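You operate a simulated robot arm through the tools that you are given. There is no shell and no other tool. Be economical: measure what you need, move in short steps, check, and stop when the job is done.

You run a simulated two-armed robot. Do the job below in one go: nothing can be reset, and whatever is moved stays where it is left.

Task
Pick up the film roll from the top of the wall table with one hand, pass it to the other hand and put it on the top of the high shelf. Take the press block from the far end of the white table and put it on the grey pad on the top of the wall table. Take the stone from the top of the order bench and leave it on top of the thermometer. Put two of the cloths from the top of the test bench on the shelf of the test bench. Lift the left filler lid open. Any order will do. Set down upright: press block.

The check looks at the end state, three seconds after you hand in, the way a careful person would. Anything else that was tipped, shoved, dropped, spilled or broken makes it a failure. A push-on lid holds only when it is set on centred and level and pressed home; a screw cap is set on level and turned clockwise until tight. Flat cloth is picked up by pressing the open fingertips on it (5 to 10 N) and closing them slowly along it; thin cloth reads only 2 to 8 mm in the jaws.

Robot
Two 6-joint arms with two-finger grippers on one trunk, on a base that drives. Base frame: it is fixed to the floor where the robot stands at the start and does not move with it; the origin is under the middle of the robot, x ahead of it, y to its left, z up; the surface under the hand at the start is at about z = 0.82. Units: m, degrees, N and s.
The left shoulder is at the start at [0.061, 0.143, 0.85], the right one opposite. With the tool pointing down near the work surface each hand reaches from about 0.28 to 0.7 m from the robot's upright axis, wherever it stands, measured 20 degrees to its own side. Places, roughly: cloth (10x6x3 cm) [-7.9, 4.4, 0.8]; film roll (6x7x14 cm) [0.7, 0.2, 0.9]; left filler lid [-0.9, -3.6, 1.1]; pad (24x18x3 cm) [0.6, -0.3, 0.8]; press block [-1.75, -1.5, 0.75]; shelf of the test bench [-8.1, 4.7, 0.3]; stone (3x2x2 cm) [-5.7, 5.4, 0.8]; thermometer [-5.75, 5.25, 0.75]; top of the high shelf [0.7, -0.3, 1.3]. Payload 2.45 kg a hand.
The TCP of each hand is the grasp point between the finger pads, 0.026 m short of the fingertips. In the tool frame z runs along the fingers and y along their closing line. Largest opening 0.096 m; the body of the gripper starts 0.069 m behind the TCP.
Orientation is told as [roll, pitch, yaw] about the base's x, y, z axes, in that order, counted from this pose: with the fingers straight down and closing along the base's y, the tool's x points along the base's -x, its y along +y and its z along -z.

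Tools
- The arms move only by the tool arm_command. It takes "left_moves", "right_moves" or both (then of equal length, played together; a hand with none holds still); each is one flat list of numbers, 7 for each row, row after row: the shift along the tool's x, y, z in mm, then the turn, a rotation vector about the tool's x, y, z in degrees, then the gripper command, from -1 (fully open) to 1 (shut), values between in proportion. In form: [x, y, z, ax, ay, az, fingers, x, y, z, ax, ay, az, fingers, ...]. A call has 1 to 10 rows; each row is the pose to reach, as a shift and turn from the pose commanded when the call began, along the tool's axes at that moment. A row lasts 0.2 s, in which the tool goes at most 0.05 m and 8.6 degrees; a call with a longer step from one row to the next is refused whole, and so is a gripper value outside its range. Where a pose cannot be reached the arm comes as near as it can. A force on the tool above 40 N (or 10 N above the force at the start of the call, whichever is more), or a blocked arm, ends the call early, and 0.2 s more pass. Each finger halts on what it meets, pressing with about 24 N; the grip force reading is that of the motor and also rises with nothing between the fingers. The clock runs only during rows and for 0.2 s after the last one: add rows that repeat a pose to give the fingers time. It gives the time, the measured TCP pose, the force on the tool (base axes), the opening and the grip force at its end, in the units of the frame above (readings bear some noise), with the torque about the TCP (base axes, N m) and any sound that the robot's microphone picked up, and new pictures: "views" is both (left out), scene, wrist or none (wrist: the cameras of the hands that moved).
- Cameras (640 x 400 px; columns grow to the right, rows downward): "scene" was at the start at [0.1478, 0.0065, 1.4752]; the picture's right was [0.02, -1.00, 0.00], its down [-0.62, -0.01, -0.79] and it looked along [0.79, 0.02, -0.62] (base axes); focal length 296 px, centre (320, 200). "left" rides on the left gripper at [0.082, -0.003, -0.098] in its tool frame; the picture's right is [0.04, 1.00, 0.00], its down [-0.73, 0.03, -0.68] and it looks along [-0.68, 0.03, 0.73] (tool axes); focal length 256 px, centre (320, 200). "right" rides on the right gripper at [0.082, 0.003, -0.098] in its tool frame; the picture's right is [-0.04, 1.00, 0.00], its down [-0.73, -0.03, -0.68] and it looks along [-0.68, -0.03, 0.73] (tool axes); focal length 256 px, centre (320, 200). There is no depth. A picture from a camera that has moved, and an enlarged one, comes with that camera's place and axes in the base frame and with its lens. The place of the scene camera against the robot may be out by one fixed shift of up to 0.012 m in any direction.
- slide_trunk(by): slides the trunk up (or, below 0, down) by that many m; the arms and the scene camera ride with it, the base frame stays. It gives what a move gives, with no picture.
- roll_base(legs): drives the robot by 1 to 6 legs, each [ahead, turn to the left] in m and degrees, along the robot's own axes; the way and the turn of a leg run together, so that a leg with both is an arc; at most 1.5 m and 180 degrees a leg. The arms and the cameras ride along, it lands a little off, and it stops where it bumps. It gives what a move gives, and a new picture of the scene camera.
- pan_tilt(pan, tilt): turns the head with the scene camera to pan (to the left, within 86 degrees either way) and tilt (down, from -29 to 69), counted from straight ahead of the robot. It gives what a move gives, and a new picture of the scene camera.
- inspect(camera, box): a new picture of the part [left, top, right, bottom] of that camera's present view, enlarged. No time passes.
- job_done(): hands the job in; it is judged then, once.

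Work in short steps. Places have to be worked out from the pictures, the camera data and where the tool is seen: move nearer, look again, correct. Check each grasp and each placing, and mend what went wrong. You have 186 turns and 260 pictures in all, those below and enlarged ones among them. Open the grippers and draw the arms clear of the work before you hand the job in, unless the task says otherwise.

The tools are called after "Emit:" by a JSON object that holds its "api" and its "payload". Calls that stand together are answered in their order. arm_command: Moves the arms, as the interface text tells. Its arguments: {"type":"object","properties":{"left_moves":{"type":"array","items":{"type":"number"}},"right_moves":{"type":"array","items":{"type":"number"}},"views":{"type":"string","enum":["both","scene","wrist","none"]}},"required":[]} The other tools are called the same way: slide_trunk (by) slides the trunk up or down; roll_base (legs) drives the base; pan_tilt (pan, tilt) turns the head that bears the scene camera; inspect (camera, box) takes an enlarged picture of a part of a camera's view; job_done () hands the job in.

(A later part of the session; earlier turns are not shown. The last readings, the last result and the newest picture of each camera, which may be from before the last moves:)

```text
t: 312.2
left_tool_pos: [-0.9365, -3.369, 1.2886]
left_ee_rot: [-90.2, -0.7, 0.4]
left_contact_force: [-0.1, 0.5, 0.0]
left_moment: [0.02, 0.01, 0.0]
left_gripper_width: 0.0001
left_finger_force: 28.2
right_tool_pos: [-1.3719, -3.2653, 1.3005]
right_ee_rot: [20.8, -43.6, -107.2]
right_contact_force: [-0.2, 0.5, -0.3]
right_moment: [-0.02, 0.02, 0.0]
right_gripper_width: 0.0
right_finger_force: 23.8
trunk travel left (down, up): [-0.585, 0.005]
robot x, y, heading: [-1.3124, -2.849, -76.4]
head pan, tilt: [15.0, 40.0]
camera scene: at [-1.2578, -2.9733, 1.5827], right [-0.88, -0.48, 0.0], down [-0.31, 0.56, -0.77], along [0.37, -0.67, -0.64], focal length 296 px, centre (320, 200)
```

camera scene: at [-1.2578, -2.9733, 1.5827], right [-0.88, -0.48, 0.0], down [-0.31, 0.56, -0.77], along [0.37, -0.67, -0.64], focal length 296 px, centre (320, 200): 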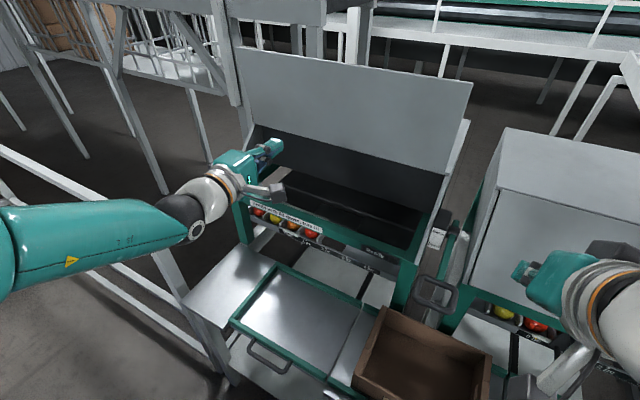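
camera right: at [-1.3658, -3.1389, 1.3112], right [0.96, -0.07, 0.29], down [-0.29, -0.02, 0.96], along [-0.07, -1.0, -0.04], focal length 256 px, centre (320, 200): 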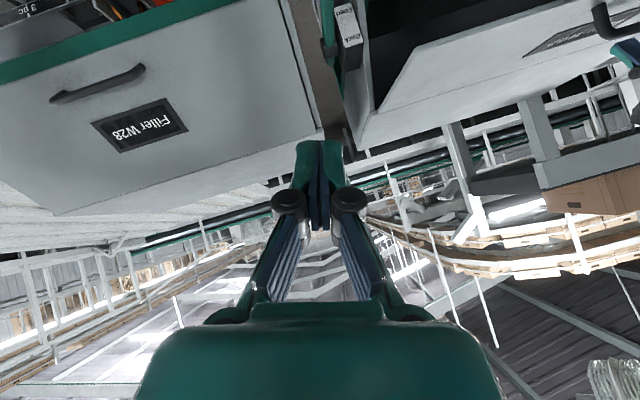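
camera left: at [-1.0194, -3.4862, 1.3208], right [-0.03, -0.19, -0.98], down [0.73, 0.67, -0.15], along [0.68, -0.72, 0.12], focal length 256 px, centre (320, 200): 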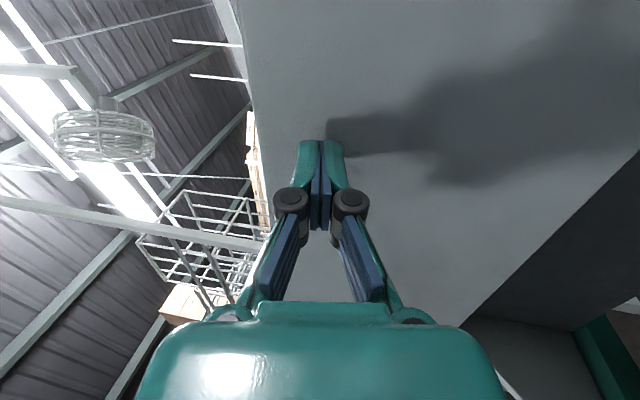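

The lid stays open. I'll bring both arms back to the compact tool-down pose for driving.

Emit:
{"api": "arm_command", "payload": {"left_moves": [11, -5, -27, -8.5, 0, 0, 0.5, 22, -10, -53, -17, 0, 0, 0, 32, -15, -80, -25.5, 0, 0, -1, 43, -20, -106, -34, 0, 0, -1, 54, -25, -133, -42.5, 0, 0, -1, 65, -30, -160, -51, 0, 0, -1, 76, -35, -186, -59.5, 0, 0, -1, 86, -40, -213, -68, 0, 0, -1, 97, -45, -239, -76.5, 0, 0, -1, 108, -50, -266, -85, 0, 0, -1], "right_moves": [1, -5, -8, 0.7, 4.7, -2.2, 0.5, 3, -11, -16, 1.5, 9.4, -4.3, 0, 4, -16, -23, 2.2, 14.1, -6.5, -1, 5, -22, -31, 3, 18.8, -8.6, -1, 7, -27, -39, 3.7, 23.6, -10.8, -1, 8, -32, -47, 4.4, 28.3, -13, -1, 9, -38, -55, 5.2, 33, -15.1, -1, 10, -43, -62, 5.9, 37.7, -17.3, -1, 12, -49, -70, 6.7, 42.4, -19.4, -1, 13, -54, -78, 7.4, 47.1, -21.6, -1], "views": "none"}}

Emit:
{"api": "pan_tilt", "payload": {"pan": -80, "tilt": 22}}

```text
t: 314.4
left_tool_pos: [-1.0439, -3.1035, 1.3316]
left_ee_rot: [-5.0, -0.8, 0.2]
left_contact_force: [0.0, 0.0, 0.0]
left_moment: [0.03, -0.01, 0.03]
left_gripper_width: 0.0959
left_finger_force: 0.1
left hand out of reach, approached as far as the arm can: row 2, 3, 4
right_tool_pos: [-1.4335, -3.1998, 1.3296]
right_ee_rot: [0.0, 0.1, -76.1]
right_contact_force: [-0.1, 1.3, -0.6]
right_moment: [0.01, 0.02, -0.02]
right_gripper_width: 0.0958
right_finger_force: 0.1
trunk travel left (down, up): [-0.585, 0.005]
robot x, y, heading: [-1.3126, -2.8481, -76.1]
head pan, tilt: [15.0, 40.0]
```

```text
t: 316.1
left_tool_pos: [-1.0439, -3.1037, 1.3306]
left_ee_rot: [-5.4, -0.8, 0.2]
left_contact_force: [-0.3, -1.5, 0.2]
left_moment: [0.02, -0.02, 0.01]
left_gripper_width: 0.0961
left_finger_force: 0.0
right_tool_pos: [-1.4329, -3.2004, 1.3303]
right_ee_rot: [0.1, 0.1, -76.0]
right_contact_force: [-0.1, -0.4, -0.5]
right_moment: [0.01, -0.02, 0.03]
right_gripper_width: 0.096
right_finger_force: 0.1
trunk travel left (down, up): [-0.585, 0.005]
robot x, y, heading: [-1.3143, -2.8459, -75.9]
head pan, tilt: [-80.0, 22.0]
camera scene: at [-1.383, -2.9389, 1.6105], right [-0.4, 0.91, 0.0], down [0.34, 0.15, -0.93], along [-0.85, -0.37, -0.37], focal length 296 px, centre (320, 200)
```

scene: 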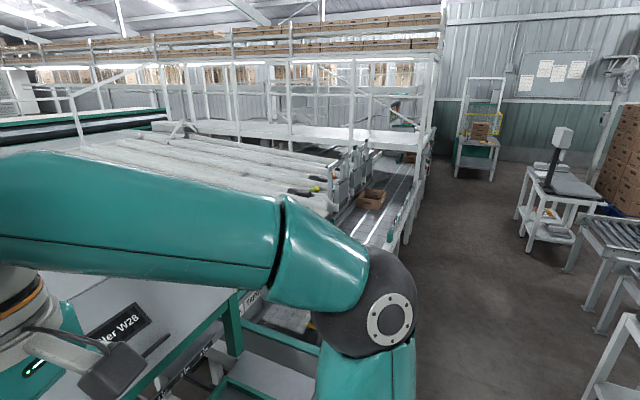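

The lane west is open and leads to the western hall, so I'll go that way to the benches. I'll turn west and drive.

Emit:
{"api": "pan_tilt", "payload": {"pan": 0, "tilt": 25}}

Emit:
{"api": "roll_base", "payload": {"legs": [[0, -26], [0, -26], [0, -26], [0, -26], [1.4, 0]]}}

```text
t: 317.6
left_tool_pos: [-1.0436, -3.1037, 1.3317]
left_ee_rot: [-5.3, -0.6, 0.2]
left_contact_force: [-0.4, -0.2, -0.2]
left_moment: [0.0, 0.04, 0.0]
left_gripper_width: 0.096
left_finger_force: 0.1
right_tool_pos: [-1.4333, -3.201, 1.3291]
right_ee_rot: [0.1, 0.0, -76.1]
right_contact_force: [0.7, -0.6, -0.1]
right_moment: [-0.02, 0.0, 0.02]
right_gripper_width: 0.0959
right_finger_force: 0.1
trunk travel left (down, up): [-0.585, 0.005]
robot x, y, heading: [-1.3149, -2.8484, -75.9]
head pan, tilt: [0.0, 25.0]
camera scene: at [-1.2763, -2.991, 1.6057], right [-0.97, -0.24, 0.0], down [-0.1, 0.41, -0.91], along [0.22, -0.88, -0.42], focal length 296 px, centre (320, 200)
```

scene: 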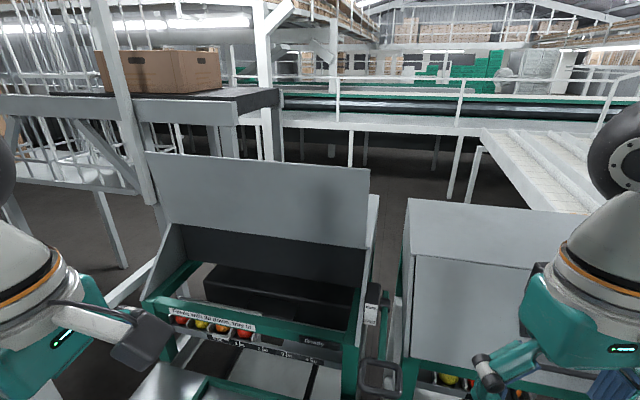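

```text
t: 330.6
left_tool_pos: [-3.0433, -3.0132, 1.3308]
left_ee_rot: [-5.1, -0.7, -105.5]
left_contact_force: [-0.4, 0.6, 0.3]
left_moment: [-0.01, -0.03, 0.01]
left_gripper_width: 0.0963
left_finger_force: 0.1
right_tool_pos: [-3.0302, -2.6142, 1.3299]
right_ee_rot: [-0.1, 0.1, 178.4]
right_contact_force: [0.3, -0.3, -0.7]
right_moment: [0.0, 0.0, 0.03]
right_gripper_width: 0.096
right_finger_force: 0.1
trunk travel left (down, up): [-0.585, 0.005]
robot x, y, heading: [-2.7234, -2.8296, 177.8]
head pan, tilt: [0.0, 25.0]
camera scene: at [-2.8751, -2.8173, 1.6057], right [0.04, 1.0, 0.0], down [0.42, -0.02, -0.91], along [-0.91, 0.03, -0.42], focal length 296 px, centre (320, 200)
```

scene: 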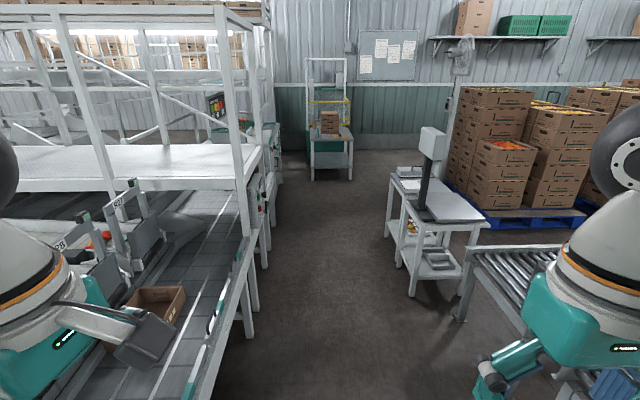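

I'll continue west past the monitor table, then look north.

Emit:
{"api": "roll_base", "payload": {"legs": [[1.5, 1], [1.45, 0], [0, -30], [0, -30]]}}

```text
t: 348.3
left_tool_pos: [-6.0042, -2.6044, 1.3324]
left_ee_rot: [-5.3, -0.7, -162.1]
left_contact_force: [1.0, -0.5, 0.4]
left_moment: [-0.02, -0.01, -0.03]
left_gripper_width: 0.0961
left_finger_force: 0.1
right_tool_pos: [-5.6632, -2.3948, 1.3299]
right_ee_rot: [0.0, 0.0, 121.6]
right_contact_force: [-0.3, 0.5, -0.6]
right_moment: [0.01, 0.0, -0.01]
right_gripper_width: 0.0961
right_finger_force: 0.0
trunk travel left (down, up): [-0.585, 0.005]
robot x, y, heading: [-5.6907, -2.7772, 121.2]
head pan, tilt: [0.0, 25.0]
camera scene: at [-5.7718, -2.6464, 1.6057], right [0.86, 0.52, 0.0], down [0.22, -0.36, -0.91], along [-0.47, 0.78, -0.42], focal length 296 px, centre (320, 200)
```

scene: 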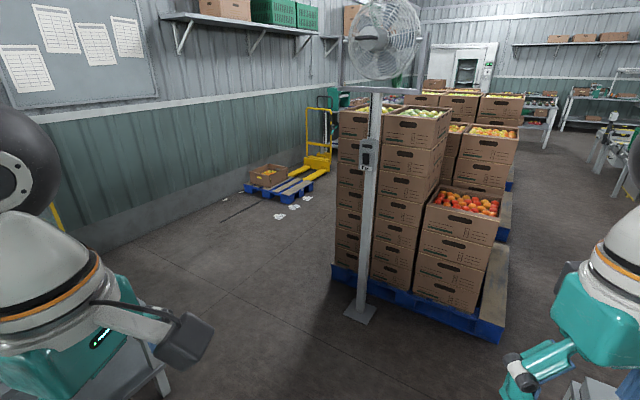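

Left of the box pallets there's a lane about 1.2 m wide going north. I'll go diagonally to [-7.2, -1.3] and then north.

Emit:
{"api": "roll_base", "payload": {"legs": [[0, 14], [1.5, 0], [0.6, 0], [0, -23], [0, -22], [1.2, 0]]}}

```text
t: 368.0
left_tool_pos: [-7.43, 0.1712, 1.3339]
left_ee_rot: [-5.2, -0.7, 169.2]
left_contact_force: [-0.1, -0.4, 1.1]
left_moment: [-0.02, -0.03, -0.02]
left_gripper_width: 0.0962
left_finger_force: 0.0
right_tool_pos: [-7.0302, 0.1912, 1.3304]
right_ee_rot: [0.0, 0.0, 92.9]
right_contact_force: [-0.5, 0.2, 0.0]
right_moment: [0.01, 0.01, 0.05]
right_gripper_width: 0.0961
right_finger_force: 0.1
trunk travel left (down, up): [-0.585, 0.005]
robot x, y, heading: [-7.2415, -0.1318, 92.5]
head pan, tilt: [0.0, 25.0]
camera scene: at [-7.2504, 0.0233, 1.6057], right [1.0, 0.04, 0.0], down [0.02, -0.42, -0.91], along [-0.04, 0.91, -0.42], focal length 296 px, centre (320, 200)
```

scene: 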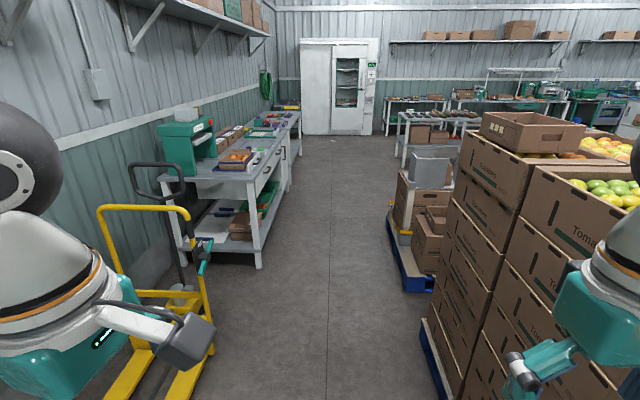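

Clear lane north with the benches ahead on the left. I'll drive to about y 3.4 and then look at the test bench.

Emit:
{"api": "roll_base", "payload": {"legs": [[1.5, -4], [1.5, 1], [0.5, 0]]}}

Emit:
{"api": "pan_tilt", "payload": {"pan": 40, "tilt": 35}}

```text
t: 385.2
left_tool_pos: [-7.2831, 3.6562, 1.3339]
left_ee_rot: [-5.3, -0.7, 163.9]
left_contact_force: [-0.4, 0.0, 0.4]
left_moment: [-0.02, -0.02, 0.01]
left_gripper_width: 0.0961
left_finger_force: 0.0
right_tool_pos: [-6.8844, 3.6392, 1.3301]
right_ee_rot: [0.0, 0.0, 87.6]
right_contact_force: [0.4, 1.2, -0.1]
right_moment: [-0.01, 0.03, 0.02]
right_gripper_width: 0.0961
right_finger_force: 0.0
trunk travel left (down, up): [-0.585, 0.005]
robot x, y, heading: [-7.1285, 3.3326, 87.2]
head pan, tilt: [0.0, 25.0]
camera scene: at [-7.1194, 3.4924, 1.6057], right [1.0, -0.05, 0.0], down [-0.02, -0.42, -0.91], along [0.05, 0.91, -0.42], focal length 296 px, centre (320, 200)
```

scene: 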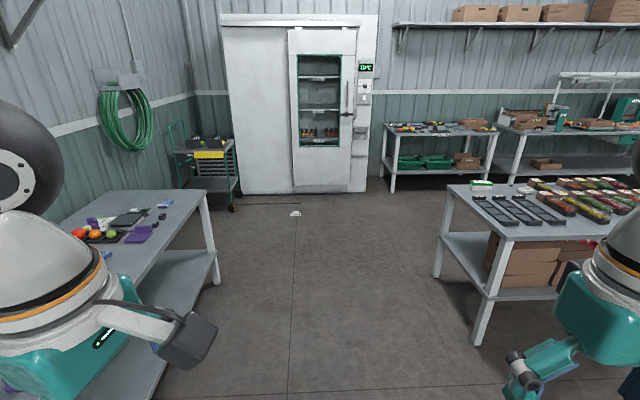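

```text
t: 386.2
left_tool_pos: [-7.2835, 3.656, 1.3333]
left_ee_rot: [-5.2, -0.7, 164.0]
left_contact_force: [-0.1, 0.1, 0.2]
left_moment: [0.01, -0.03, -0.03]
left_gripper_width: 0.0962
left_finger_force: 0.0
right_tool_pos: [-6.8843, 3.6392, 1.3317]
right_ee_rot: [0.0, 0.1, 87.8]
right_contact_force: [-0.4, -0.6, -0.2]
right_moment: [0.02, 0.0, -0.04]
right_gripper_width: 0.0959
right_finger_force: 0.1
trunk travel left (down, up): [-0.585, 0.005]
robot x, y, heading: [-7.1271, 3.3348, 87.4]
head pan, tilt: [40.0, 35.0]
camera scene: at [-7.1772, 3.4706, 1.5899], right [0.8, 0.6, 0.0], down [0.35, -0.46, -0.82], along [-0.49, 0.65, -0.57], focal length 296 px, centre (320, 200)
```

scene: 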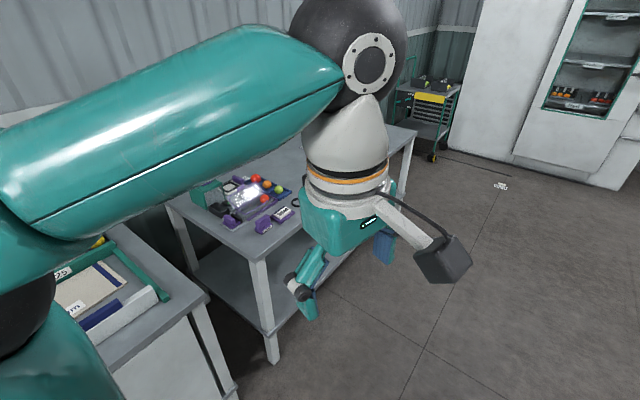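

The test bench's front edge is near x -7.8, with cloths around y 4.4. I'll drive alongside and turn to face it.

Emit:
{"api": "roll_base", "payload": {"legs": [[1.1, 3], [0, 30], [0, 30], [0, 30]]}}

Emit:
{"api": "pan_tilt", "payload": {"pan": 0, "tilt": 45}}

```text
t: 396.9
left_tool_pos: [-7.4149, 4.2621, 1.332]
left_ee_rot: [-5.2, -0.7, -102.5]
left_contact_force: [-0.1, -0.4, 0.3]
left_moment: [0.01, 0.01, -0.01]
left_gripper_width: 0.0959
left_finger_force: 0.0
right_tool_pos: [-7.4233, 4.6623, 1.3312]
right_ee_rot: [0.0, 0.0, -178.8]
right_contact_force: [-0.5, -0.1, 0.6]
right_moment: [-0.04, -0.03, 0.0]
right_gripper_width: 0.0959
right_finger_force: 0.0
trunk travel left (down, up): [-0.585, 0.005]
robot x, y, heading: [-7.1033, 4.475, 179.7]
head pan, tilt: [40.0, 35.0]
camera scene: at [-7.2328, 4.4245, 1.5899], right [-0.64, 0.77, 0.0], down [0.44, 0.37, -0.82], along [-0.63, -0.53, -0.57], focal length 296 px, centre (320, 200)
```

scene: 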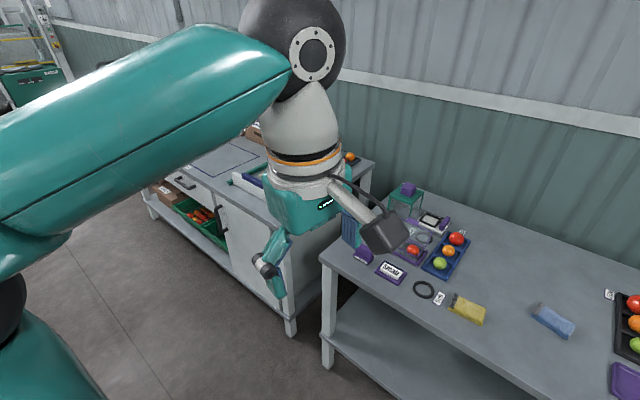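

```text
t: 398.0
left_tool_pos: [-7.4137, 4.2616, 1.3338]
left_ee_rot: [-5.2, -0.7, -102.5]
left_contact_force: [0.9, -0.8, 0.1]
left_moment: [0.07, 0.0, 0.03]
left_gripper_width: 0.096
left_finger_force: 0.0
right_tool_pos: [-7.4222, 4.6607, 1.3323]
right_ee_rot: [0.0, 0.0, -178.8]
right_contact_force: [0.2, 0.4, -0.3]
right_moment: [0.04, 0.04, 0.0]
right_gripper_width: 0.0958
right_finger_force: 0.0
trunk travel left (down, up): [-0.585, 0.005]
robot x, y, heading: [-7.1029, 4.4755, 180.0]
head pan, tilt: [0.0, 45.0]
camera scene: at [-7.2452, 4.4792, 1.5751], right [0.0, 1.0, 0.0], down [0.71, 0.0, -0.71], along [-0.71, 0.0, -0.71], focal length 296 px, centre (320, 200)
```

scene: 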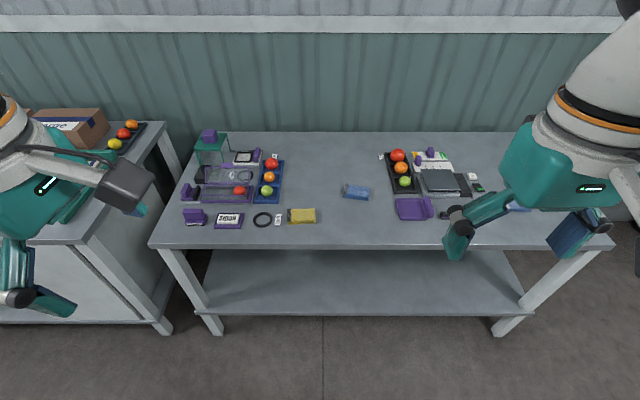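

I see a yellow cloth at about [-7.945, 4.416] and a blue one at [-8.07, 4.62]. The shelf below is at z about 0.3 with its front at -7.82. I'll move 0.26 m closer first.

Emit:
{"api": "roll_base", "payload": {"legs": [[0.26, 0]]}}

Emit:
{"api": "arm_command", "payload": {"left_moves": [9, -30, 35, -0.5, 0, -1.2, -1, 18, -60, 70, -1, 0, -2.5, -1, 28, -89, 105, -1.5, 0, -3.7, -1, 37, -119, 140, -2, 0, -5, -1, 46, -149, 175, -2.6, 0, -6.2, -1, 55, -179, 210, -3.1, 0, -7.5, -1, 64, -209, 245, -3.6, 0, -8.7, -1, 74, -238, 280, -4.1, 0, -10, -1, 83, -268, 315, -4.6, 0, -11.2, -1, 92, -298, 350, -5.2, 0, -12.5, -1], "views": "wrist"}}

```text
t: 399.8
left_tool_pos: [-7.6748, 4.2627, 1.333]
left_ee_rot: [-5.2, -0.7, -102.5]
left_contact_force: [-0.1, -0.7, -0.7]
left_moment: [0.02, -0.02, 0.01]
left_gripper_width: 0.0962
left_finger_force: 0.0
right_tool_pos: [-7.683, 4.6624, 1.3305]
right_ee_rot: [0.0, 0.1, -179.0]
right_contact_force: [-0.8, 0.1, 0.3]
right_moment: [0.0, 0.02, -0.03]
right_gripper_width: 0.0959
right_finger_force: 0.1
trunk travel left (down, up): [-0.585, 0.005]
robot x, y, heading: [-7.3643, 4.4794, 180.1]
head pan, tilt: [0.0, 45.0]
camera scene: at [-7.5063, 4.4815, 1.575], right [0.0, 1.0, 0.0], down [0.71, 0.0, -0.71], along [-0.71, 0.0, -0.71], focal length 296 px, centre (320, 200)
```

scene: 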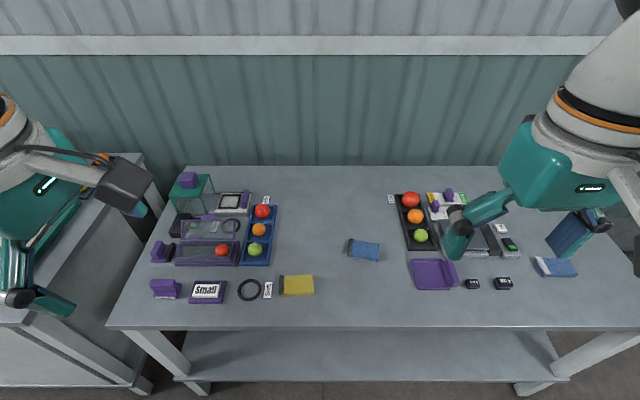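

```text
t: 402.0
left_tool_pos: [-7.9776, 4.4187, 1.0091]
left_ee_rot: [-0.1, -0.2, -90.0]
left_contact_force: [-0.4, 0.4, 0.1]
left_moment: [-0.02, -0.07, 0.02]
left_gripper_width: 0.0956
left_finger_force: 0.2
right_tool_pos: [-7.6841, 4.6629, 1.3307]
right_ee_rot: [0.0, 0.1, -178.9]
right_contact_force: [-0.6, 0.1, -0.2]
right_moment: [0.01, -0.03, 0.01]
right_gripper_width: 0.0957
right_finger_force: 0.1
trunk travel left (down, up): [-0.585, 0.005]
robot x, y, heading: [-7.3651, 4.477, 179.8]
head pan, tilt: [0.0, 45.0]
camera left: at [-7.9814, 4.501, 1.1071], right [1.0, 0.04, 0.0], down [0.03, -0.73, 0.68], along [0.03, -0.68, -0.73], focal length 256 px, centre (320, 200)
```

left: 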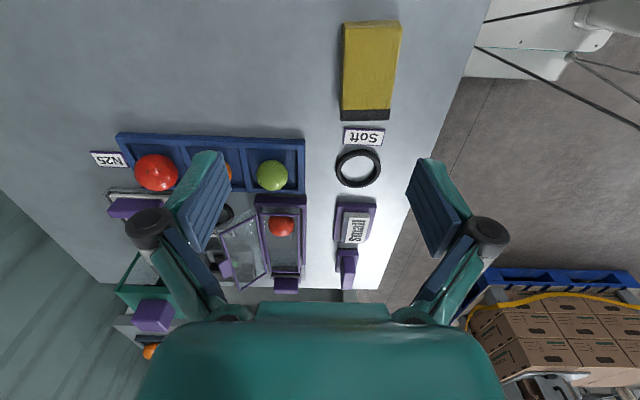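

The cloth is at about [-7.924, 4.41]. I'll move above it and lower to just above the bench.

Emit:
{"api": "arm_command", "payload": {"left_moves": [-5, 27, 45, 0, 0, 0, -1, -10, 54, 90, 0, 0, 0, -1, -10, 54, 135, 0, 0, 0, -1, -10, 54, 165, 0, 0, 0, -1, -10, 54, 184, 0, 0, 0, -1, -10, 54, 190, 0, 0, 0, -1], "views": "wrist"}}

```text
refused: row 1 steps farther than a row can; nothing moved
```

Emit:
{"api": "arm_command", "payload": {"left_moves": [-5, 25, 40, 0, 0, 0, -1, -10, 50, 80, 0, 0, 0, -1, -10, 54, 125, 0, 0, 0, -1, -10, 54, 165, 0, 0, 0, -1, -10, 54, 184, 0, 0, 0, -1, -10, 54, 190, 0, 0, 0, -1], "views": "wrist"}}

```text
t: 403.4
left_tool_pos: [-7.924, 4.4107, 0.8196]
left_ee_rot: [-0.1, 0.0, -90.1]
left_contact_force: [-0.8, 0.2, 1.3]
left_moment: [0.01, -0.02, -0.04]
left_gripper_width: 0.0962
left_finger_force: 0.1
right_tool_pos: [-7.6822, 4.663, 1.3328]
right_ee_rot: [0.0, 0.0, -178.9]
right_contact_force: [0.4, -0.4, -0.2]
right_moment: [0.01, -0.02, -0.01]
right_gripper_width: 0.0958
right_finger_force: 0.0
trunk travel left (down, up): [-0.585, 0.005]
robot x, y, heading: [-7.3647, 4.4752, 179.9]
head pan, tilt: [0.0, 45.0]
camera left: at [-7.9268, 4.4927, 0.9169], right [1.0, 0.04, 0.0], down [0.03, -0.73, 0.68], along [0.03, -0.68, -0.73], focal length 256 px, centre (320, 200)
```

left: 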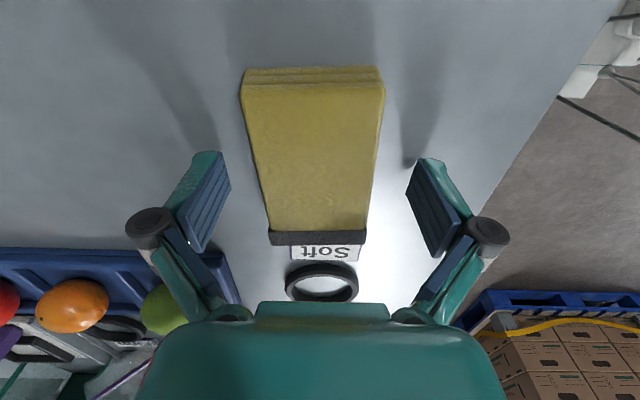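

The cloth lies between the fingers. I'll lower a bit more and close.

Emit:
{"api": "arm_command", "payload": {"left_moves": [0, 0, 5, 0, 0, 0, -1, 0, 0, 9, 0, 0, 0, -1, 0, 0, 9, 0, 0, 0, -0.4, 0, 0, 9, 0, 0, 0, 0, 0, 0, 9, 0, 0, 0, 0.4, 0, 0, 9, 0, 0, 0, 0.8, 0, 0, 9, 0, 0, 0, 1, 0, 0, 9, 0, 0, 0, 1], "views": "wrist"}}

```text
t: 404.4
left_tool_pos: [-7.9166, 4.4112, 0.8231]
left_ee_rot: [-0.1, -0.4, -89.9]
left_contact_force: [20.1, -1.6, 53.4]
left_moment: [0.35, -1.94, -0.17]
left_gripper_width: 0.0579
left_finger_force: 38.2
right_tool_pos: [-7.6751, 4.6636, 1.3359]
right_ee_rot: [0.0, -0.4, -178.9]
right_contact_force: [-0.1, 0.1, 1.2]
right_moment: [0.0, -0.01, -0.01]
right_gripper_width: 0.0962
right_finger_force: 0.0
trunk travel left (down, up): [-0.585, 0.005]
robot x, y, heading: [-7.3624, 4.4725, 179.7]
head pan, tilt: [0.0, 45.0]
stopped in row 4 (left hand): the force on the tool passed its limit at 48 N (the readings are from after the stop); the commanded pose is now the measured one
camera left: at [-7.9215, 4.4931, 0.9201], right [1.0, 0.04, 0.0], down [0.03, -0.73, 0.68], along [0.03, -0.68, -0.73], focal length 256 px, centre (320, 200)
```

left: 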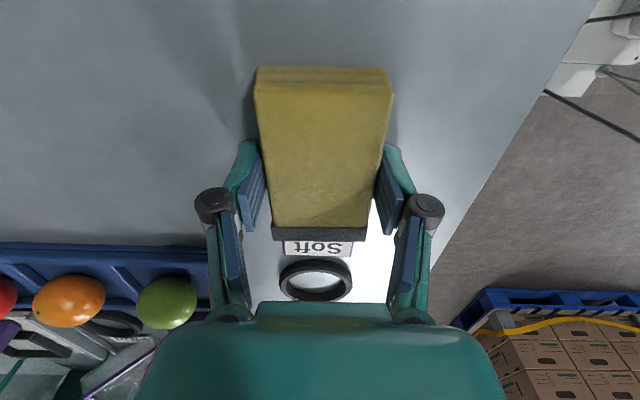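

The tips met the bench at about z 0.79 and the fingers are already on the cloth's sides. I'll ease up 4 mm and finish closing.

Emit:
{"api": "arm_command", "payload": {"left_moves": [0, 0, -3, 0, 0, 0, 0.3, 0, 0, -3, 0, 0, 0, 0.6, 0, 0, -3, 0, 0, 0, 1, 0, 0, -3, 0, 0, 0, 1, 0, 0, -3, 0, 0, 0, 1, 0, 0, -15, 0, 0, 0, 1, 0, 0, -40, 0, 0, 0, 1, 0, 0, -75, 0, 0, 0, 1], "views": "wrist"}}

```text
t: 406.2
left_tool_pos: [-7.9202, 4.4082, 0.8886]
left_ee_rot: [0.1, -0.3, -89.9]
left_contact_force: [0.0, 0.1, -0.9]
left_moment: [-0.04, -0.04, 0.0]
left_gripper_width: 0.057
left_finger_force: 24.3
right_tool_pos: [-7.6815, 4.6616, 1.3327]
right_ee_rot: [0.0, 0.0, -178.9]
right_contact_force: [-0.6, 1.0, -0.4]
right_moment: [0.03, 0.0, 0.01]
right_gripper_width: 0.096
right_finger_force: 0.1
trunk travel left (down, up): [-0.585, 0.005]
robot x, y, heading: [-7.3674, 4.4777, 180.0]
head pan, tilt: [0.0, 45.0]
camera left: at [-7.9247, 4.4908, 0.9862], right [1.0, 0.04, 0.0], down [0.03, -0.73, 0.68], along [0.03, -0.68, -0.73], focal length 256 px, centre (320, 200)
```

left: 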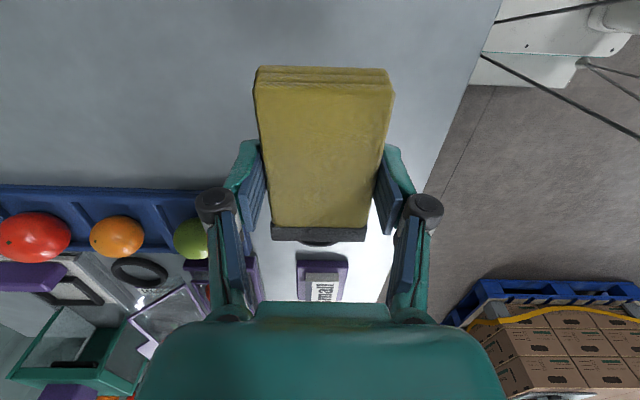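

Yellow cloth in hand. I'll lift the left clear to the side and send the right hand over the blue cloth at about [-8.054, 4.616], turned so it closes along x.

Emit:
{"api": "arm_command", "payload": {"left_moves": [-10, 0, -10, 0, 0, 0, 1, -20, 0, -20, 0, 0, 0, 1, -30, 0, -30, 0, 0, 0, 1, -40, 0, -40, 0, 0, 0, 1, -50, 0, -50, 0, 0, 0, 1, -60, 0, -60, 0, 0, 0, 1, -70, 0, -70, 0, 0, 0, 1, -80, 0, -80, 0, 0, 0, 1, -90, 0, -90, 0, 0, 0, 1, -100, 0, -100, 0, 0, 0, 1], "right_moves": [-37, 4, 30, 0, 0, 8.5, -1, -74, 8, 60, 0, 0, 17, -1, -111, 12, 90, 0, 0, 25.5, -1, -148, 16, 121, 0, 0, 34, -1, -184, 20, 151, 0, 0, 42.5, -1, -221, 23, 181, 0, 0, 51, -1, -258, 27, 211, 0, 0, 59.5, -1, -295, 31, 242, 0, 0, 68, -1, -332, 35, 272, 0, 0, 76.5, -1, -369, 39, 302, 0, 0, 85, -1], "views": "wrist"}}

```text
t: 408.4
left_tool_pos: [-7.9223, 4.3105, 0.9887]
left_ee_rot: [0.1, -0.3, -90.0]
left_contact_force: [-0.2, 0.2, 0.0]
left_moment: [-0.02, 0.01, -0.01]
left_gripper_width: 0.0572
left_finger_force: 23.9
right_tool_pos: [-8.0296, 4.6148, 1.0247]
right_ee_rot: [-0.2, 0.1, 95.9]
right_contact_force: [-0.3, 0.1, 0.0]
right_moment: [-0.02, -0.02, -0.03]
right_gripper_width: 0.0959
right_finger_force: 0.1
right hand out of reach, approached as far as the arm can: row 10
trunk travel left (down, up): [-0.585, 0.005]
robot x, y, heading: [-7.368, 4.4778, 180.2]
head pan, tilt: [0.0, 45.0]
camera right: at [-8.024, 4.5349, 1.1237], right [-1.0, -0.06, 0.0], down [-0.05, 0.73, 0.68], along [-0.04, 0.68, -0.73], focal length 256 px, centre (320, 200)
camera left: at [-7.9268, 4.393, 1.0866], right [1.0, 0.04, 0.0], down [0.03, -0.73, 0.68], along [0.03, -0.68, -0.73], focal length 256 px, centre (320, 200)
```

right: 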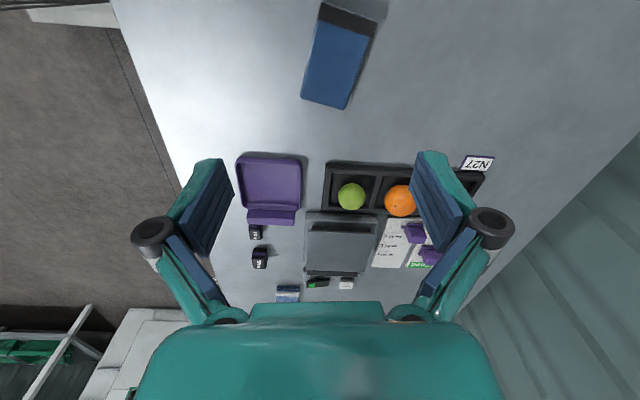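
left: 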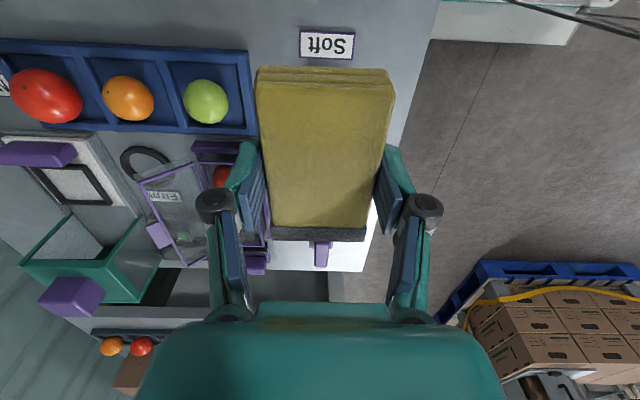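

The blue cloth's axis calls for 18° more yaw. I'll align, go down over it and close, stopping just above the bench.

Emit:
{"api": "arm_command", "payload": {"right_moves": [0, 5, 40, 0, 0, 4.5, -1, 0, 10, 80, 0, 0, 9, -1, 0, 15, 120, 0, 0, 13.5, -1, 0, 18, 160, 0, 0, 18, -1, 0, 18, 190, 0, 0, 18, -1, 0, 18, 202, 0, 0, 18, -1, 0, 18, 202, 0, 0, 18, -0.5, 0, 18, 202, 0, 0, 18, 0, 0, 18, 202, 0, 0, 18, 0.5, 0, 18, 202, 0, 0, 18, 1], "views": "wrist"}}

```text
t: 410.6
left_tool_pos: [-7.922, 4.3108, 0.9883]
left_ee_rot: [0.2, -0.2, -90.0]
left_contact_force: [-0.4, 0.2, -0.7]
left_moment: [0.02, 0.03, -0.04]
left_gripper_width: 0.0571
left_finger_force: 24.2
right_tool_pos: [-8.0419, 4.6137, 0.8248]
right_ee_rot: [0.0, 0.0, 78.2]
right_contact_force: [-0.7, -1.0, -0.1]
right_moment: [-0.07, 0.0, -0.02]
right_gripper_width: 0.057
right_finger_force: 24.2
right hand out of reach, approached as far as the arm can: row 6, 7, 8, 9, 10
trunk travel left (down, up): [-0.585, 0.005]
robot x, y, heading: [-7.3644, 4.476, 180.1]
head pan, tilt: [0.0, 45.0]
camera right: at [-8.0621, 4.5363, 0.9248], right [-0.97, 0.24, 0.0], down [0.18, 0.71, 0.68], along [0.17, 0.66, -0.73], focal length 256 px, centre (320, 200)
```

right: 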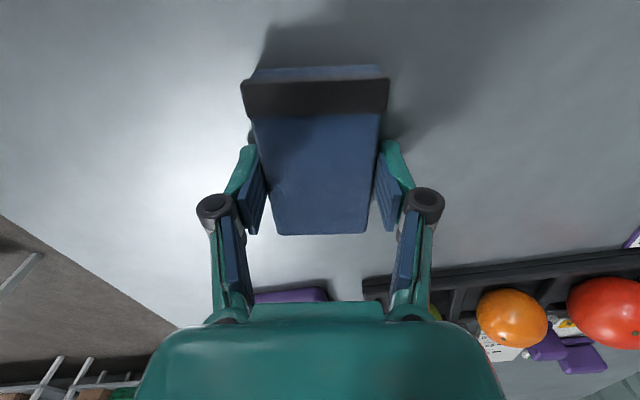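

Blue cloth gripped too. I'll lift it and draw both hands back towards me, above bench height.

Emit:
{"api": "arm_command", "payload": {"right_moves": [0, 0, -40, 0, 0, 0, 1, 0, 0, -80, 0, 0, 0, 1, -13, -35, -92, 0, 0, 0, 1, -26, -69, -104, 0, 0, 0, 1, -39, -104, -116, 0, 0, 0, 1, -52, -138, -128, 0, 0, 0, 1, -66, -173, -140, 0, 0, 0, 1, -79, -207, -152, 0, 0, 0, 1, -92, -242, -164, 0, 0, 0, 1, -105, -276, -175, 0, 0, 0, 1], "left_moves": [0, 0, 0, 0, 0, 0, 1, 0, 0, 0, 0, 0, 0, 1, 0, 22, -2, 0, 0, 0, 1, 0, 43, -3, 0, 0, 0, 1, 0, 65, -5, 0, 0, 0, 1, 0, 86, -6, 0, 0, 0, 1, 0, 108, -8, 0, 0, 0, 1, 0, 129, -9, 0, 0, 0, 1, 0, 151, -11, 0, 0, 0, 1, 0, 172, -12, 0, 0, 0, 1], "views": "none"}}

Emit:
{"api": "roll_base", "payload": {"legs": [[-0.16, 0]]}}

Emit:
{"api": "slide_trunk", "payload": {"by": -0.55}}

Emit:
{"api": "pan_tilt", "payload": {"pan": 0, "tilt": 30}}

```text
t: 412.8
left_tool_pos: [-7.75, 4.3088, 1.0012]
left_ee_rot: [0.1, -0.3, -90.1]
left_contact_force: [0.5, 0.5, -0.1]
left_moment: [0.05, 0.03, 0.0]
left_gripper_width: 0.057
left_finger_force: 23.7
right_tool_pos: [-7.7457, 4.6606, 0.9993]
right_ee_rot: [0.2, 0.1, 78.1]
right_contact_force: [1.4, -0.3, -1.2]
right_moment: [-0.01, 0.02, -0.02]
right_gripper_width: 0.057
right_finger_force: 24.3
trunk travel left (down, up): [-0.585, 0.005]
robot x, y, heading: [-7.3647, 4.48, 180.0]
head pan, tilt: [0.0, 45.0]
```

```text
t: 414.2
left_tool_pos: [-7.5852, 4.311, 1.0013]
left_ee_rot: [0.1, -0.3, -90.4]
left_contact_force: [0.3, -0.2, 0.1]
left_moment: [0.02, 0.02, -0.01]
left_gripper_width: 0.0569
left_finger_force: 24.0
right_tool_pos: [-7.5799, 4.6629, 0.9987]
right_ee_rot: [0.2, 0.2, 77.8]
right_contact_force: [0.9, 0.3, 0.5]
right_moment: [0.01, 0.02, -0.03]
right_gripper_width: 0.0567
right_finger_force: 24.0
trunk travel left (down, up): [-0.585, 0.005]
robot x, y, heading: [-7.1983, 4.4751, 179.4]
head pan, tilt: [0.0, 45.0]
camera scene: at [-7.3371, 4.4821, 1.5754], right [0.01, 1.0, 0.0], down [0.71, -0.01, -0.71], along [-0.71, 0.01, -0.71], focal length 296 px, centre (320, 200)
```

scene: 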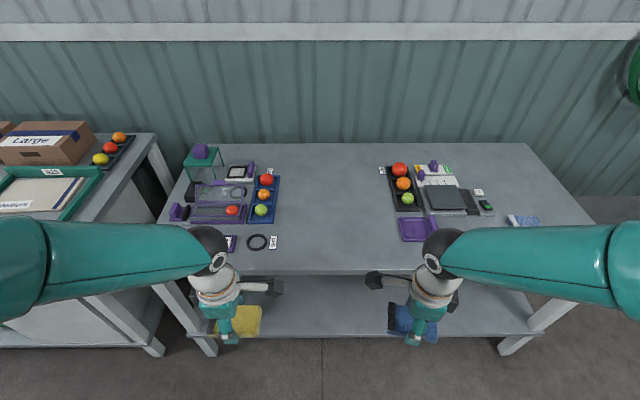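

```text
refused: -0.55 is not a number from -0.4 to 0.4
```

```text
t: 415.0
left_tool_pos: [-7.5865, 4.3121, 1.0004]
left_ee_rot: [0.2, -0.3, -90.4]
left_contact_force: [0.5, 0.2, -0.2]
left_moment: [0.0, -0.04, 0.01]
left_gripper_width: 0.0569
left_finger_force: 23.8
right_tool_pos: [-7.5824, 4.6622, 0.9979]
right_ee_rot: [0.0, 0.0, 77.7]
right_contact_force: [-0.2, -0.2, -0.6]
right_moment: [-0.03, -0.03, 0.0]
right_gripper_width: 0.0569
right_finger_force: 24.3
trunk travel left (down, up): [-0.585, 0.005]
robot x, y, heading: [-7.1973, 4.477, 179.6]
head pan, tilt: [0.0, 30.0]
camera scene: at [-7.3495, 4.4821, 1.5975], right [0.01, 1.0, 0.0], down [0.5, 0.0, -0.87], along [-0.87, 0.01, -0.5], focal length 296 px, centre (320, 200)
```

scene: 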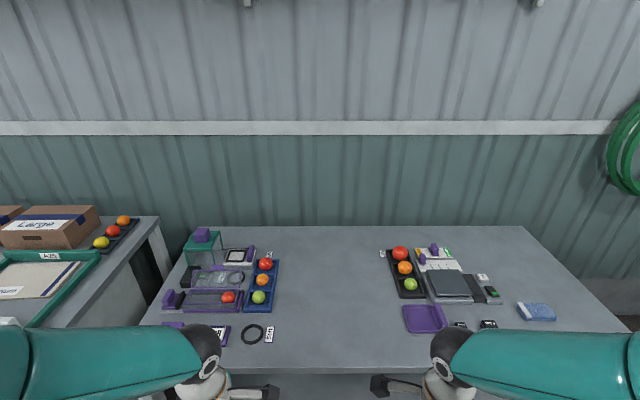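

Two smaller slides will do it; the hands are clear in front of the bench.

Emit:
{"api": "slide_trunk", "payload": {"by": -0.3}}

Emit:
{"api": "slide_trunk", "payload": {"by": -0.25}}

Emit:
{"api": "pan_tilt", "payload": {"pan": 0, "tilt": 35}}

```text
t: 418.0
left_tool_pos: [-7.5869, 4.3118, 0.7014]
left_ee_rot: [0.2, -0.2, -90.4]
left_contact_force: [0.1, -0.4, -1.3]
left_moment: [0.01, 0.01, 0.01]
left_gripper_width: 0.0573
left_finger_force: 24.2
right_tool_pos: [-7.5817, 4.6611, 0.6991]
right_ee_rot: [-0.1, -0.1, 77.7]
right_contact_force: [-1.2, 0.2, -0.1]
right_moment: [0.02, 0.0, 0.01]
right_gripper_width: 0.057
right_finger_force: 24.3
trunk travel left (down, up): [-0.285, 0.305]
robot x, y, heading: [-7.1983, 4.4768, 179.6]
head pan, tilt: [0.0, 30.0]
```

```text
t: 420.6
left_tool_pos: [-7.5861, 4.3118, 0.4516]
left_ee_rot: [0.2, -0.2, -90.4]
left_contact_force: [0.5, 0.2, -0.9]
left_moment: [0.03, -0.02, 0.03]
left_gripper_width: 0.057
left_finger_force: 24.0
right_tool_pos: [-7.5822, 4.6613, 0.4485]
right_ee_rot: [0.0, 0.0, 77.7]
right_contact_force: [-0.4, 0.2, -0.6]
right_moment: [0.03, 0.01, 0.01]
right_gripper_width: 0.0571
right_finger_force: 24.2
trunk travel left (down, up): [-0.035, 0.555]
robot x, y, heading: [-7.1977, 4.4739, 179.7]
head pan, tilt: [0.0, 30.0]
```

```text
t: 421.3
left_tool_pos: [-7.5859, 4.3132, 0.4513]
left_ee_rot: [0.2, -0.3, -90.4]
left_contact_force: [-0.8, 0.3, -0.2]
left_moment: [0.02, 0.05, -0.02]
left_gripper_width: 0.0568
left_finger_force: 24.4
right_tool_pos: [-7.5818, 4.6616, 0.4487]
right_ee_rot: [0.0, 0.0, 77.8]
right_contact_force: [-0.4, -0.5, -0.5]
right_moment: [-0.02, 0.01, -0.02]
right_gripper_width: 0.0568
right_finger_force: 24.4
trunk travel left (down, up): [-0.035, 0.555]
robot x, y, heading: [-7.1976, 4.477, 179.4]
head pan, tilt: [0.0, 35.0]
camera scene: at [-7.3463, 4.482, 1.0399], right [0.01, 1.0, 0.0], down [0.57, -0.01, -0.82], along [-0.82, 0.01, -0.57], focal length 296 px, centre (320, 200)
```

scene: 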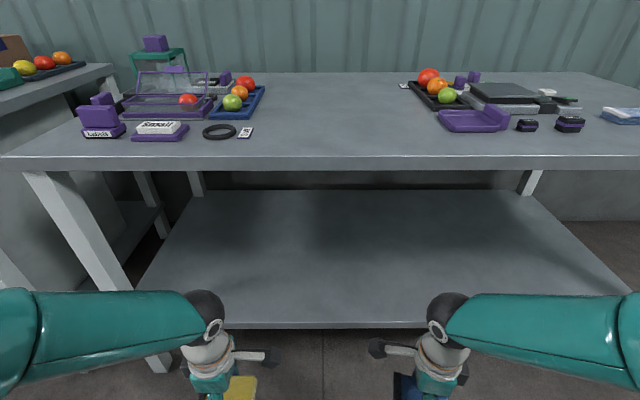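

The shelf is clear. I'll lower the hands 7 cm, roll 9 cm forward, then reach in under the bench top.

Emit:
{"api": "arm_command", "payload": {"left_moves": [0, 0, 25, 0, 0, 0, 1, 0, 0, 50, 0, 0, 0, 1, 0, 0, 70, 0, 0, 0, 1], "right_moves": [0, 0, 25, 0, 0, 0, 1, 0, 0, 50, 0, 0, 0, 1, 0, 0, 70, 0, 0, 0, 1], "views": "none"}}

Emit:
{"api": "roll_base", "payload": {"legs": [[0.09, 0]]}}

Emit:
{"api": "arm_command", "payload": {"left_moves": [0, -30, 0, 0, 0, 0, 1, 0, -60, 0, 0, 0, 0, 1, 0, -95, 0, 0, 0, 0, 1, 0, -130, 0, 0, 0, 0, 1, 0, -165, 0, 0, 0, 0, 1, 0, -200, 0, 0, 0, 0, 1, 0, -235, 0, 0, 0, 0, 1, 0, -262, 0, 0, 0, 0, 1], "right_moves": [6, 29, 0, 0, 0, 0, 1, 13, 59, 0, 0, 0, 0, 1, 20, 93, 0, 0, 0, 0, 1, 27, 127, 0, 0, 0, 0, 1, 34, 161, 0, 0, 0, 0, 1, 41, 196, 0, 0, 0, 0, 1, 48, 230, 0, 0, 0, 0, 1, 54, 256, 0, 0, 0, 0, 1], "views": "scene"}}

```text
t: 422.1
left_tool_pos: [-7.5861, 4.3124, 0.3813]
left_ee_rot: [0.3, -0.1, -90.3]
left_contact_force: [-0.3, 0.2, -0.5]
left_moment: [-0.01, 0.0, 0.01]
left_gripper_width: 0.057
left_finger_force: 23.9
right_tool_pos: [-7.5829, 4.6616, 0.3778]
right_ee_rot: [0.0, 0.0, 77.9]
right_contact_force: [-0.8, 0.3, 0.5]
right_moment: [-0.03, 0.04, -0.01]
right_gripper_width: 0.057
right_finger_force: 23.7
trunk travel left (down, up): [-0.035, 0.555]
robot x, y, heading: [-7.2015, 4.4729, 179.5]
head pan, tilt: [0.0, 35.0]
```

```text
t: 423.2
left_tool_pos: [-7.6768, 4.3121, 0.3824]
left_ee_rot: [0.2, -0.3, -90.4]
left_contact_force: [-1.4, -0.5, 0.2]
left_moment: [0.03, -0.03, 0.02]
left_gripper_width: 0.0569
left_finger_force: 24.1
right_tool_pos: [-7.675, 4.662, 0.3784]
right_ee_rot: [0.0, 0.1, 77.9]
right_contact_force: [0.2, 0.0, -0.3]
right_moment: [0.02, 0.01, 0.0]
right_gripper_width: 0.057
right_finger_force: 24.3
trunk travel left (down, up): [-0.035, 0.555]
robot x, y, heading: [-7.2901, 4.4745, 179.5]
head pan, tilt: [0.0, 35.0]
camera scene: at [-7.4383, 4.4827, 1.0399], right [0.01, 1.0, 0.0], down [0.57, 0.0, -0.82], along [-0.82, 0.01, -0.57], focal length 296 px, centre (320, 200)
```

scene: 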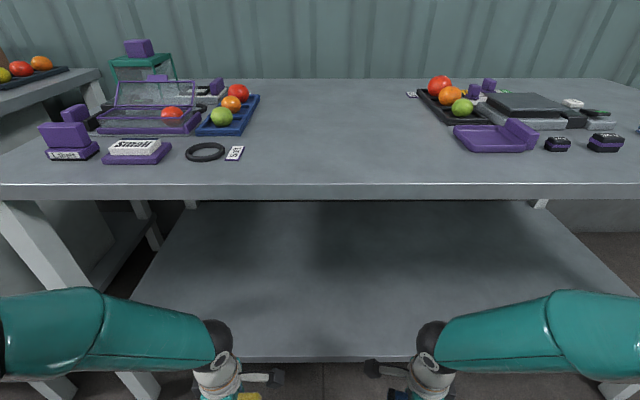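

```text
t: 425.0
left_tool_pos: [-7.9377, 4.3137, 0.38]
left_ee_rot: [0.3, -0.3, -90.5]
left_contact_force: [-0.6, 0.1, -0.1]
left_moment: [0.01, 0.01, -0.05]
left_gripper_width: 0.0568
left_finger_force: 23.8
right_tool_pos: [-7.9375, 4.6635, 0.3782]
right_ee_rot: [-0.1, 0.0, 77.9]
right_contact_force: [-0.5, 0.5, -0.2]
right_moment: [-0.01, 0.0, 0.0]
right_gripper_width: 0.0575
right_finger_force: 24.6
trunk travel left (down, up): [-0.035, 0.555]
robot x, y, heading: [-7.2871, 4.4745, 179.5]
head pan, tilt: [0.0, 35.0]
camera scene: at [-7.4386, 4.4827, 1.0398], right [0.01, 1.0, 0.0], down [0.57, 0.0, -0.82], along [-0.82, 0.01, -0.57], focal length 296 px, centre (320, 200)
```

scene: 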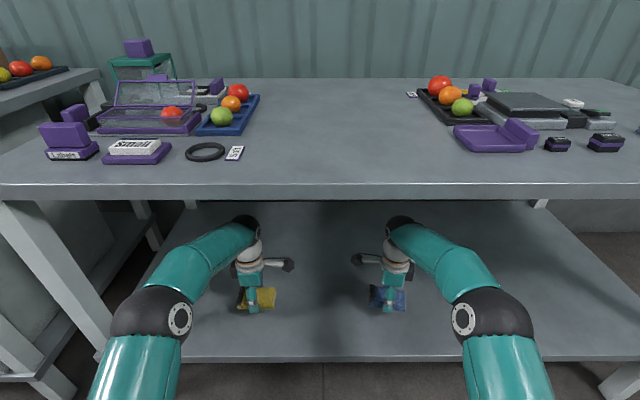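

Both cloths are over the shelf. I'll lower them onto it, watching for contact.

Emit:
{"api": "arm_command", "payload": {"left_moves": [0, 0, 15, 0, 0, 0, 1, 0, 0, 30, 0, 0, 0, 1, 0, 0, 37, 0, 0, 0, 1, 0, 0, 42, 0, 0, 0, 1], "right_moves": [0, 0, 15, 0, 0, 0, 1, 0, 0, 30, 0, 0, 0, 1, 0, 0, 37, 0, 0, 0, 1, 0, 0, 42, 0, 0, 0, 1], "views": "none"}}

```text
t: 426.0
left_tool_pos: [-7.9413, 4.3144, 0.3392]
left_ee_rot: [0.2, -0.3, -90.3]
left_contact_force: [0.0, 0.5, -0.1]
left_moment: [-0.01, 0.02, 0.0]
left_gripper_width: 0.057
left_finger_force: 23.8
right_tool_pos: [-7.9379, 4.662, 0.3357]
right_ee_rot: [-0.1, 0.0, 77.8]
right_contact_force: [-0.3, -0.1, -0.2]
right_moment: [0.01, 0.04, -0.01]
right_gripper_width: 0.0568
right_finger_force: 24.1
trunk travel left (down, up): [-0.035, 0.555]
robot x, y, heading: [-7.2916, 4.4798, 179.5]
head pan, tilt: [0.0, 35.0]
```

Emit:
{"api": "arm_command", "payload": {"left_moves": [0, 0, 4, 0, 0, 0, 1, 0, 0, 8, 0, 0, 0, 1, 0, 0, 12, 0, 0, 0, 1], "right_moves": [0, 0, 4, 0, 0, 0, 1, 0, 0, 8, 0, 0, 0, 1, 0, 0, 12, 0, 0, 0, 1], "views": "none"}}

Emit:
{"api": "inspect", "payload": {"camera": "scene", "box": [200, 220, 440, 350]}}

```text
t: 426.8
left_tool_pos: [-7.9408, 4.3143, 0.3281]
left_ee_rot: [0.3, -0.3, -90.3]
left_contact_force: [0.4, 0.5, -1.3]
left_moment: [0.02, 0.0, -0.03]
left_gripper_width: 0.057
left_finger_force: 24.2
right_tool_pos: [-7.9382, 4.6629, 0.3243]
right_ee_rot: [0.0, 0.0, 77.8]
right_contact_force: [1.9, 0.1, 3.6]
right_moment: [-0.14, -0.02, 0.04]
right_gripper_width: 0.0569
right_finger_force: 24.0
trunk travel left (down, up): [-0.035, 0.555]
robot x, y, heading: [-7.2906, 4.4789, 179.7]
head pan, tilt: [0.0, 35.0]
```

```text
2.67 times, centred on (320, 285) of scene
camera zoom: at [-7.4385, 4.4827, 1.0399], right [0.01, 1.0, 0.0], down [0.57, 0.0, -0.82], along [-0.82, 0.01, -0.57], focal length 791 px, centre (320, -27)
```

zoom: 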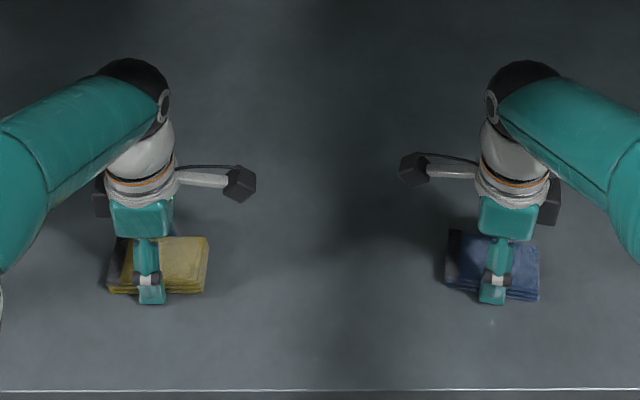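

The right cloth has touched; the left needs about 4 mm more. Then I'll open both, lift, and withdraw.

Emit:
{"api": "arm_command", "payload": {"left_moves": [0, 0, 4, 0, 0, 0, 1, 0, 0, 5, 0, 0, 0, 0.6, 0, 0, 5, 0, 0, 0, 0.2, 0, 0, 5, 0, 0, 0, -0.4, 0, 0, 5, 0, 0, 0, -0.8, 0, 0, -25, 0, 0, 0, -0.8, 0, 0, -55, 0, 0, 0, -0.8, 0, 35, -60, 0, 0, 0, -0.8, 0, 75, -60, 0, 0, 0, -0.8, 0, 115, -60, 0, 0, 0, -0.8], "right_moves": [0, 0, 1, 0, 0, 0, 1, 0, 0, 1, 0, 0, 0, 0.6, 0, 0, 1, 0, 0, 0, 0.2, 0, 0, 1, 0, 0, 0, -0.4, 0, 0, 1, 0, 0, 0, -0.8, 0, 0, -25, 0, 0, 0, -0.8, 0, 0, -55, 0, 0, 0, -0.8, -7, -34, -60, 0, 0, 0, -0.8, -15, -73, -60, 0, 0, 0, -0.8, -24, -112, -60, 0, 0, 0, -0.8], "views": "scene"}}

```text
t: 429.0
left_tool_pos: [-7.8246, 4.3134, 0.3851]
left_ee_rot: [0.1, -0.2, -90.3]
left_contact_force: [0.6, 1.0, -0.2]
left_moment: [0.05, 0.0, -0.02]
left_gripper_width: 0.0865
left_finger_force: 0.0
right_tool_pos: [-7.8209, 4.6615, 0.3832]
right_ee_rot: [0.0, 0.1, 77.8]
right_contact_force: [-0.2, 0.0, -0.8]
right_moment: [0.01, -0.04, -0.05]
right_gripper_width: 0.0862
right_finger_force: 0.0
trunk travel left (down, up): [-0.035, 0.555]
robot x, y, heading: [-7.2942, 4.4774, 179.3]
head pan, tilt: [0.0, 35.0]
camera scene: at [-7.439, 4.4827, 1.0398], right [0.01, 1.0, 0.0], down [0.57, 0.0, -0.82], along [-0.82, 0.01, -0.57], focal length 296 px, centre (320, 200)
```

scene: 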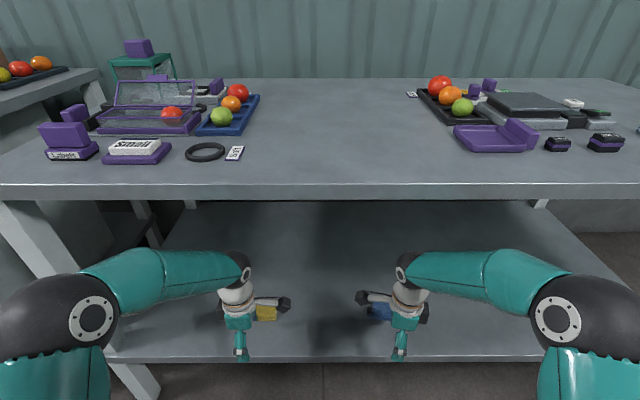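

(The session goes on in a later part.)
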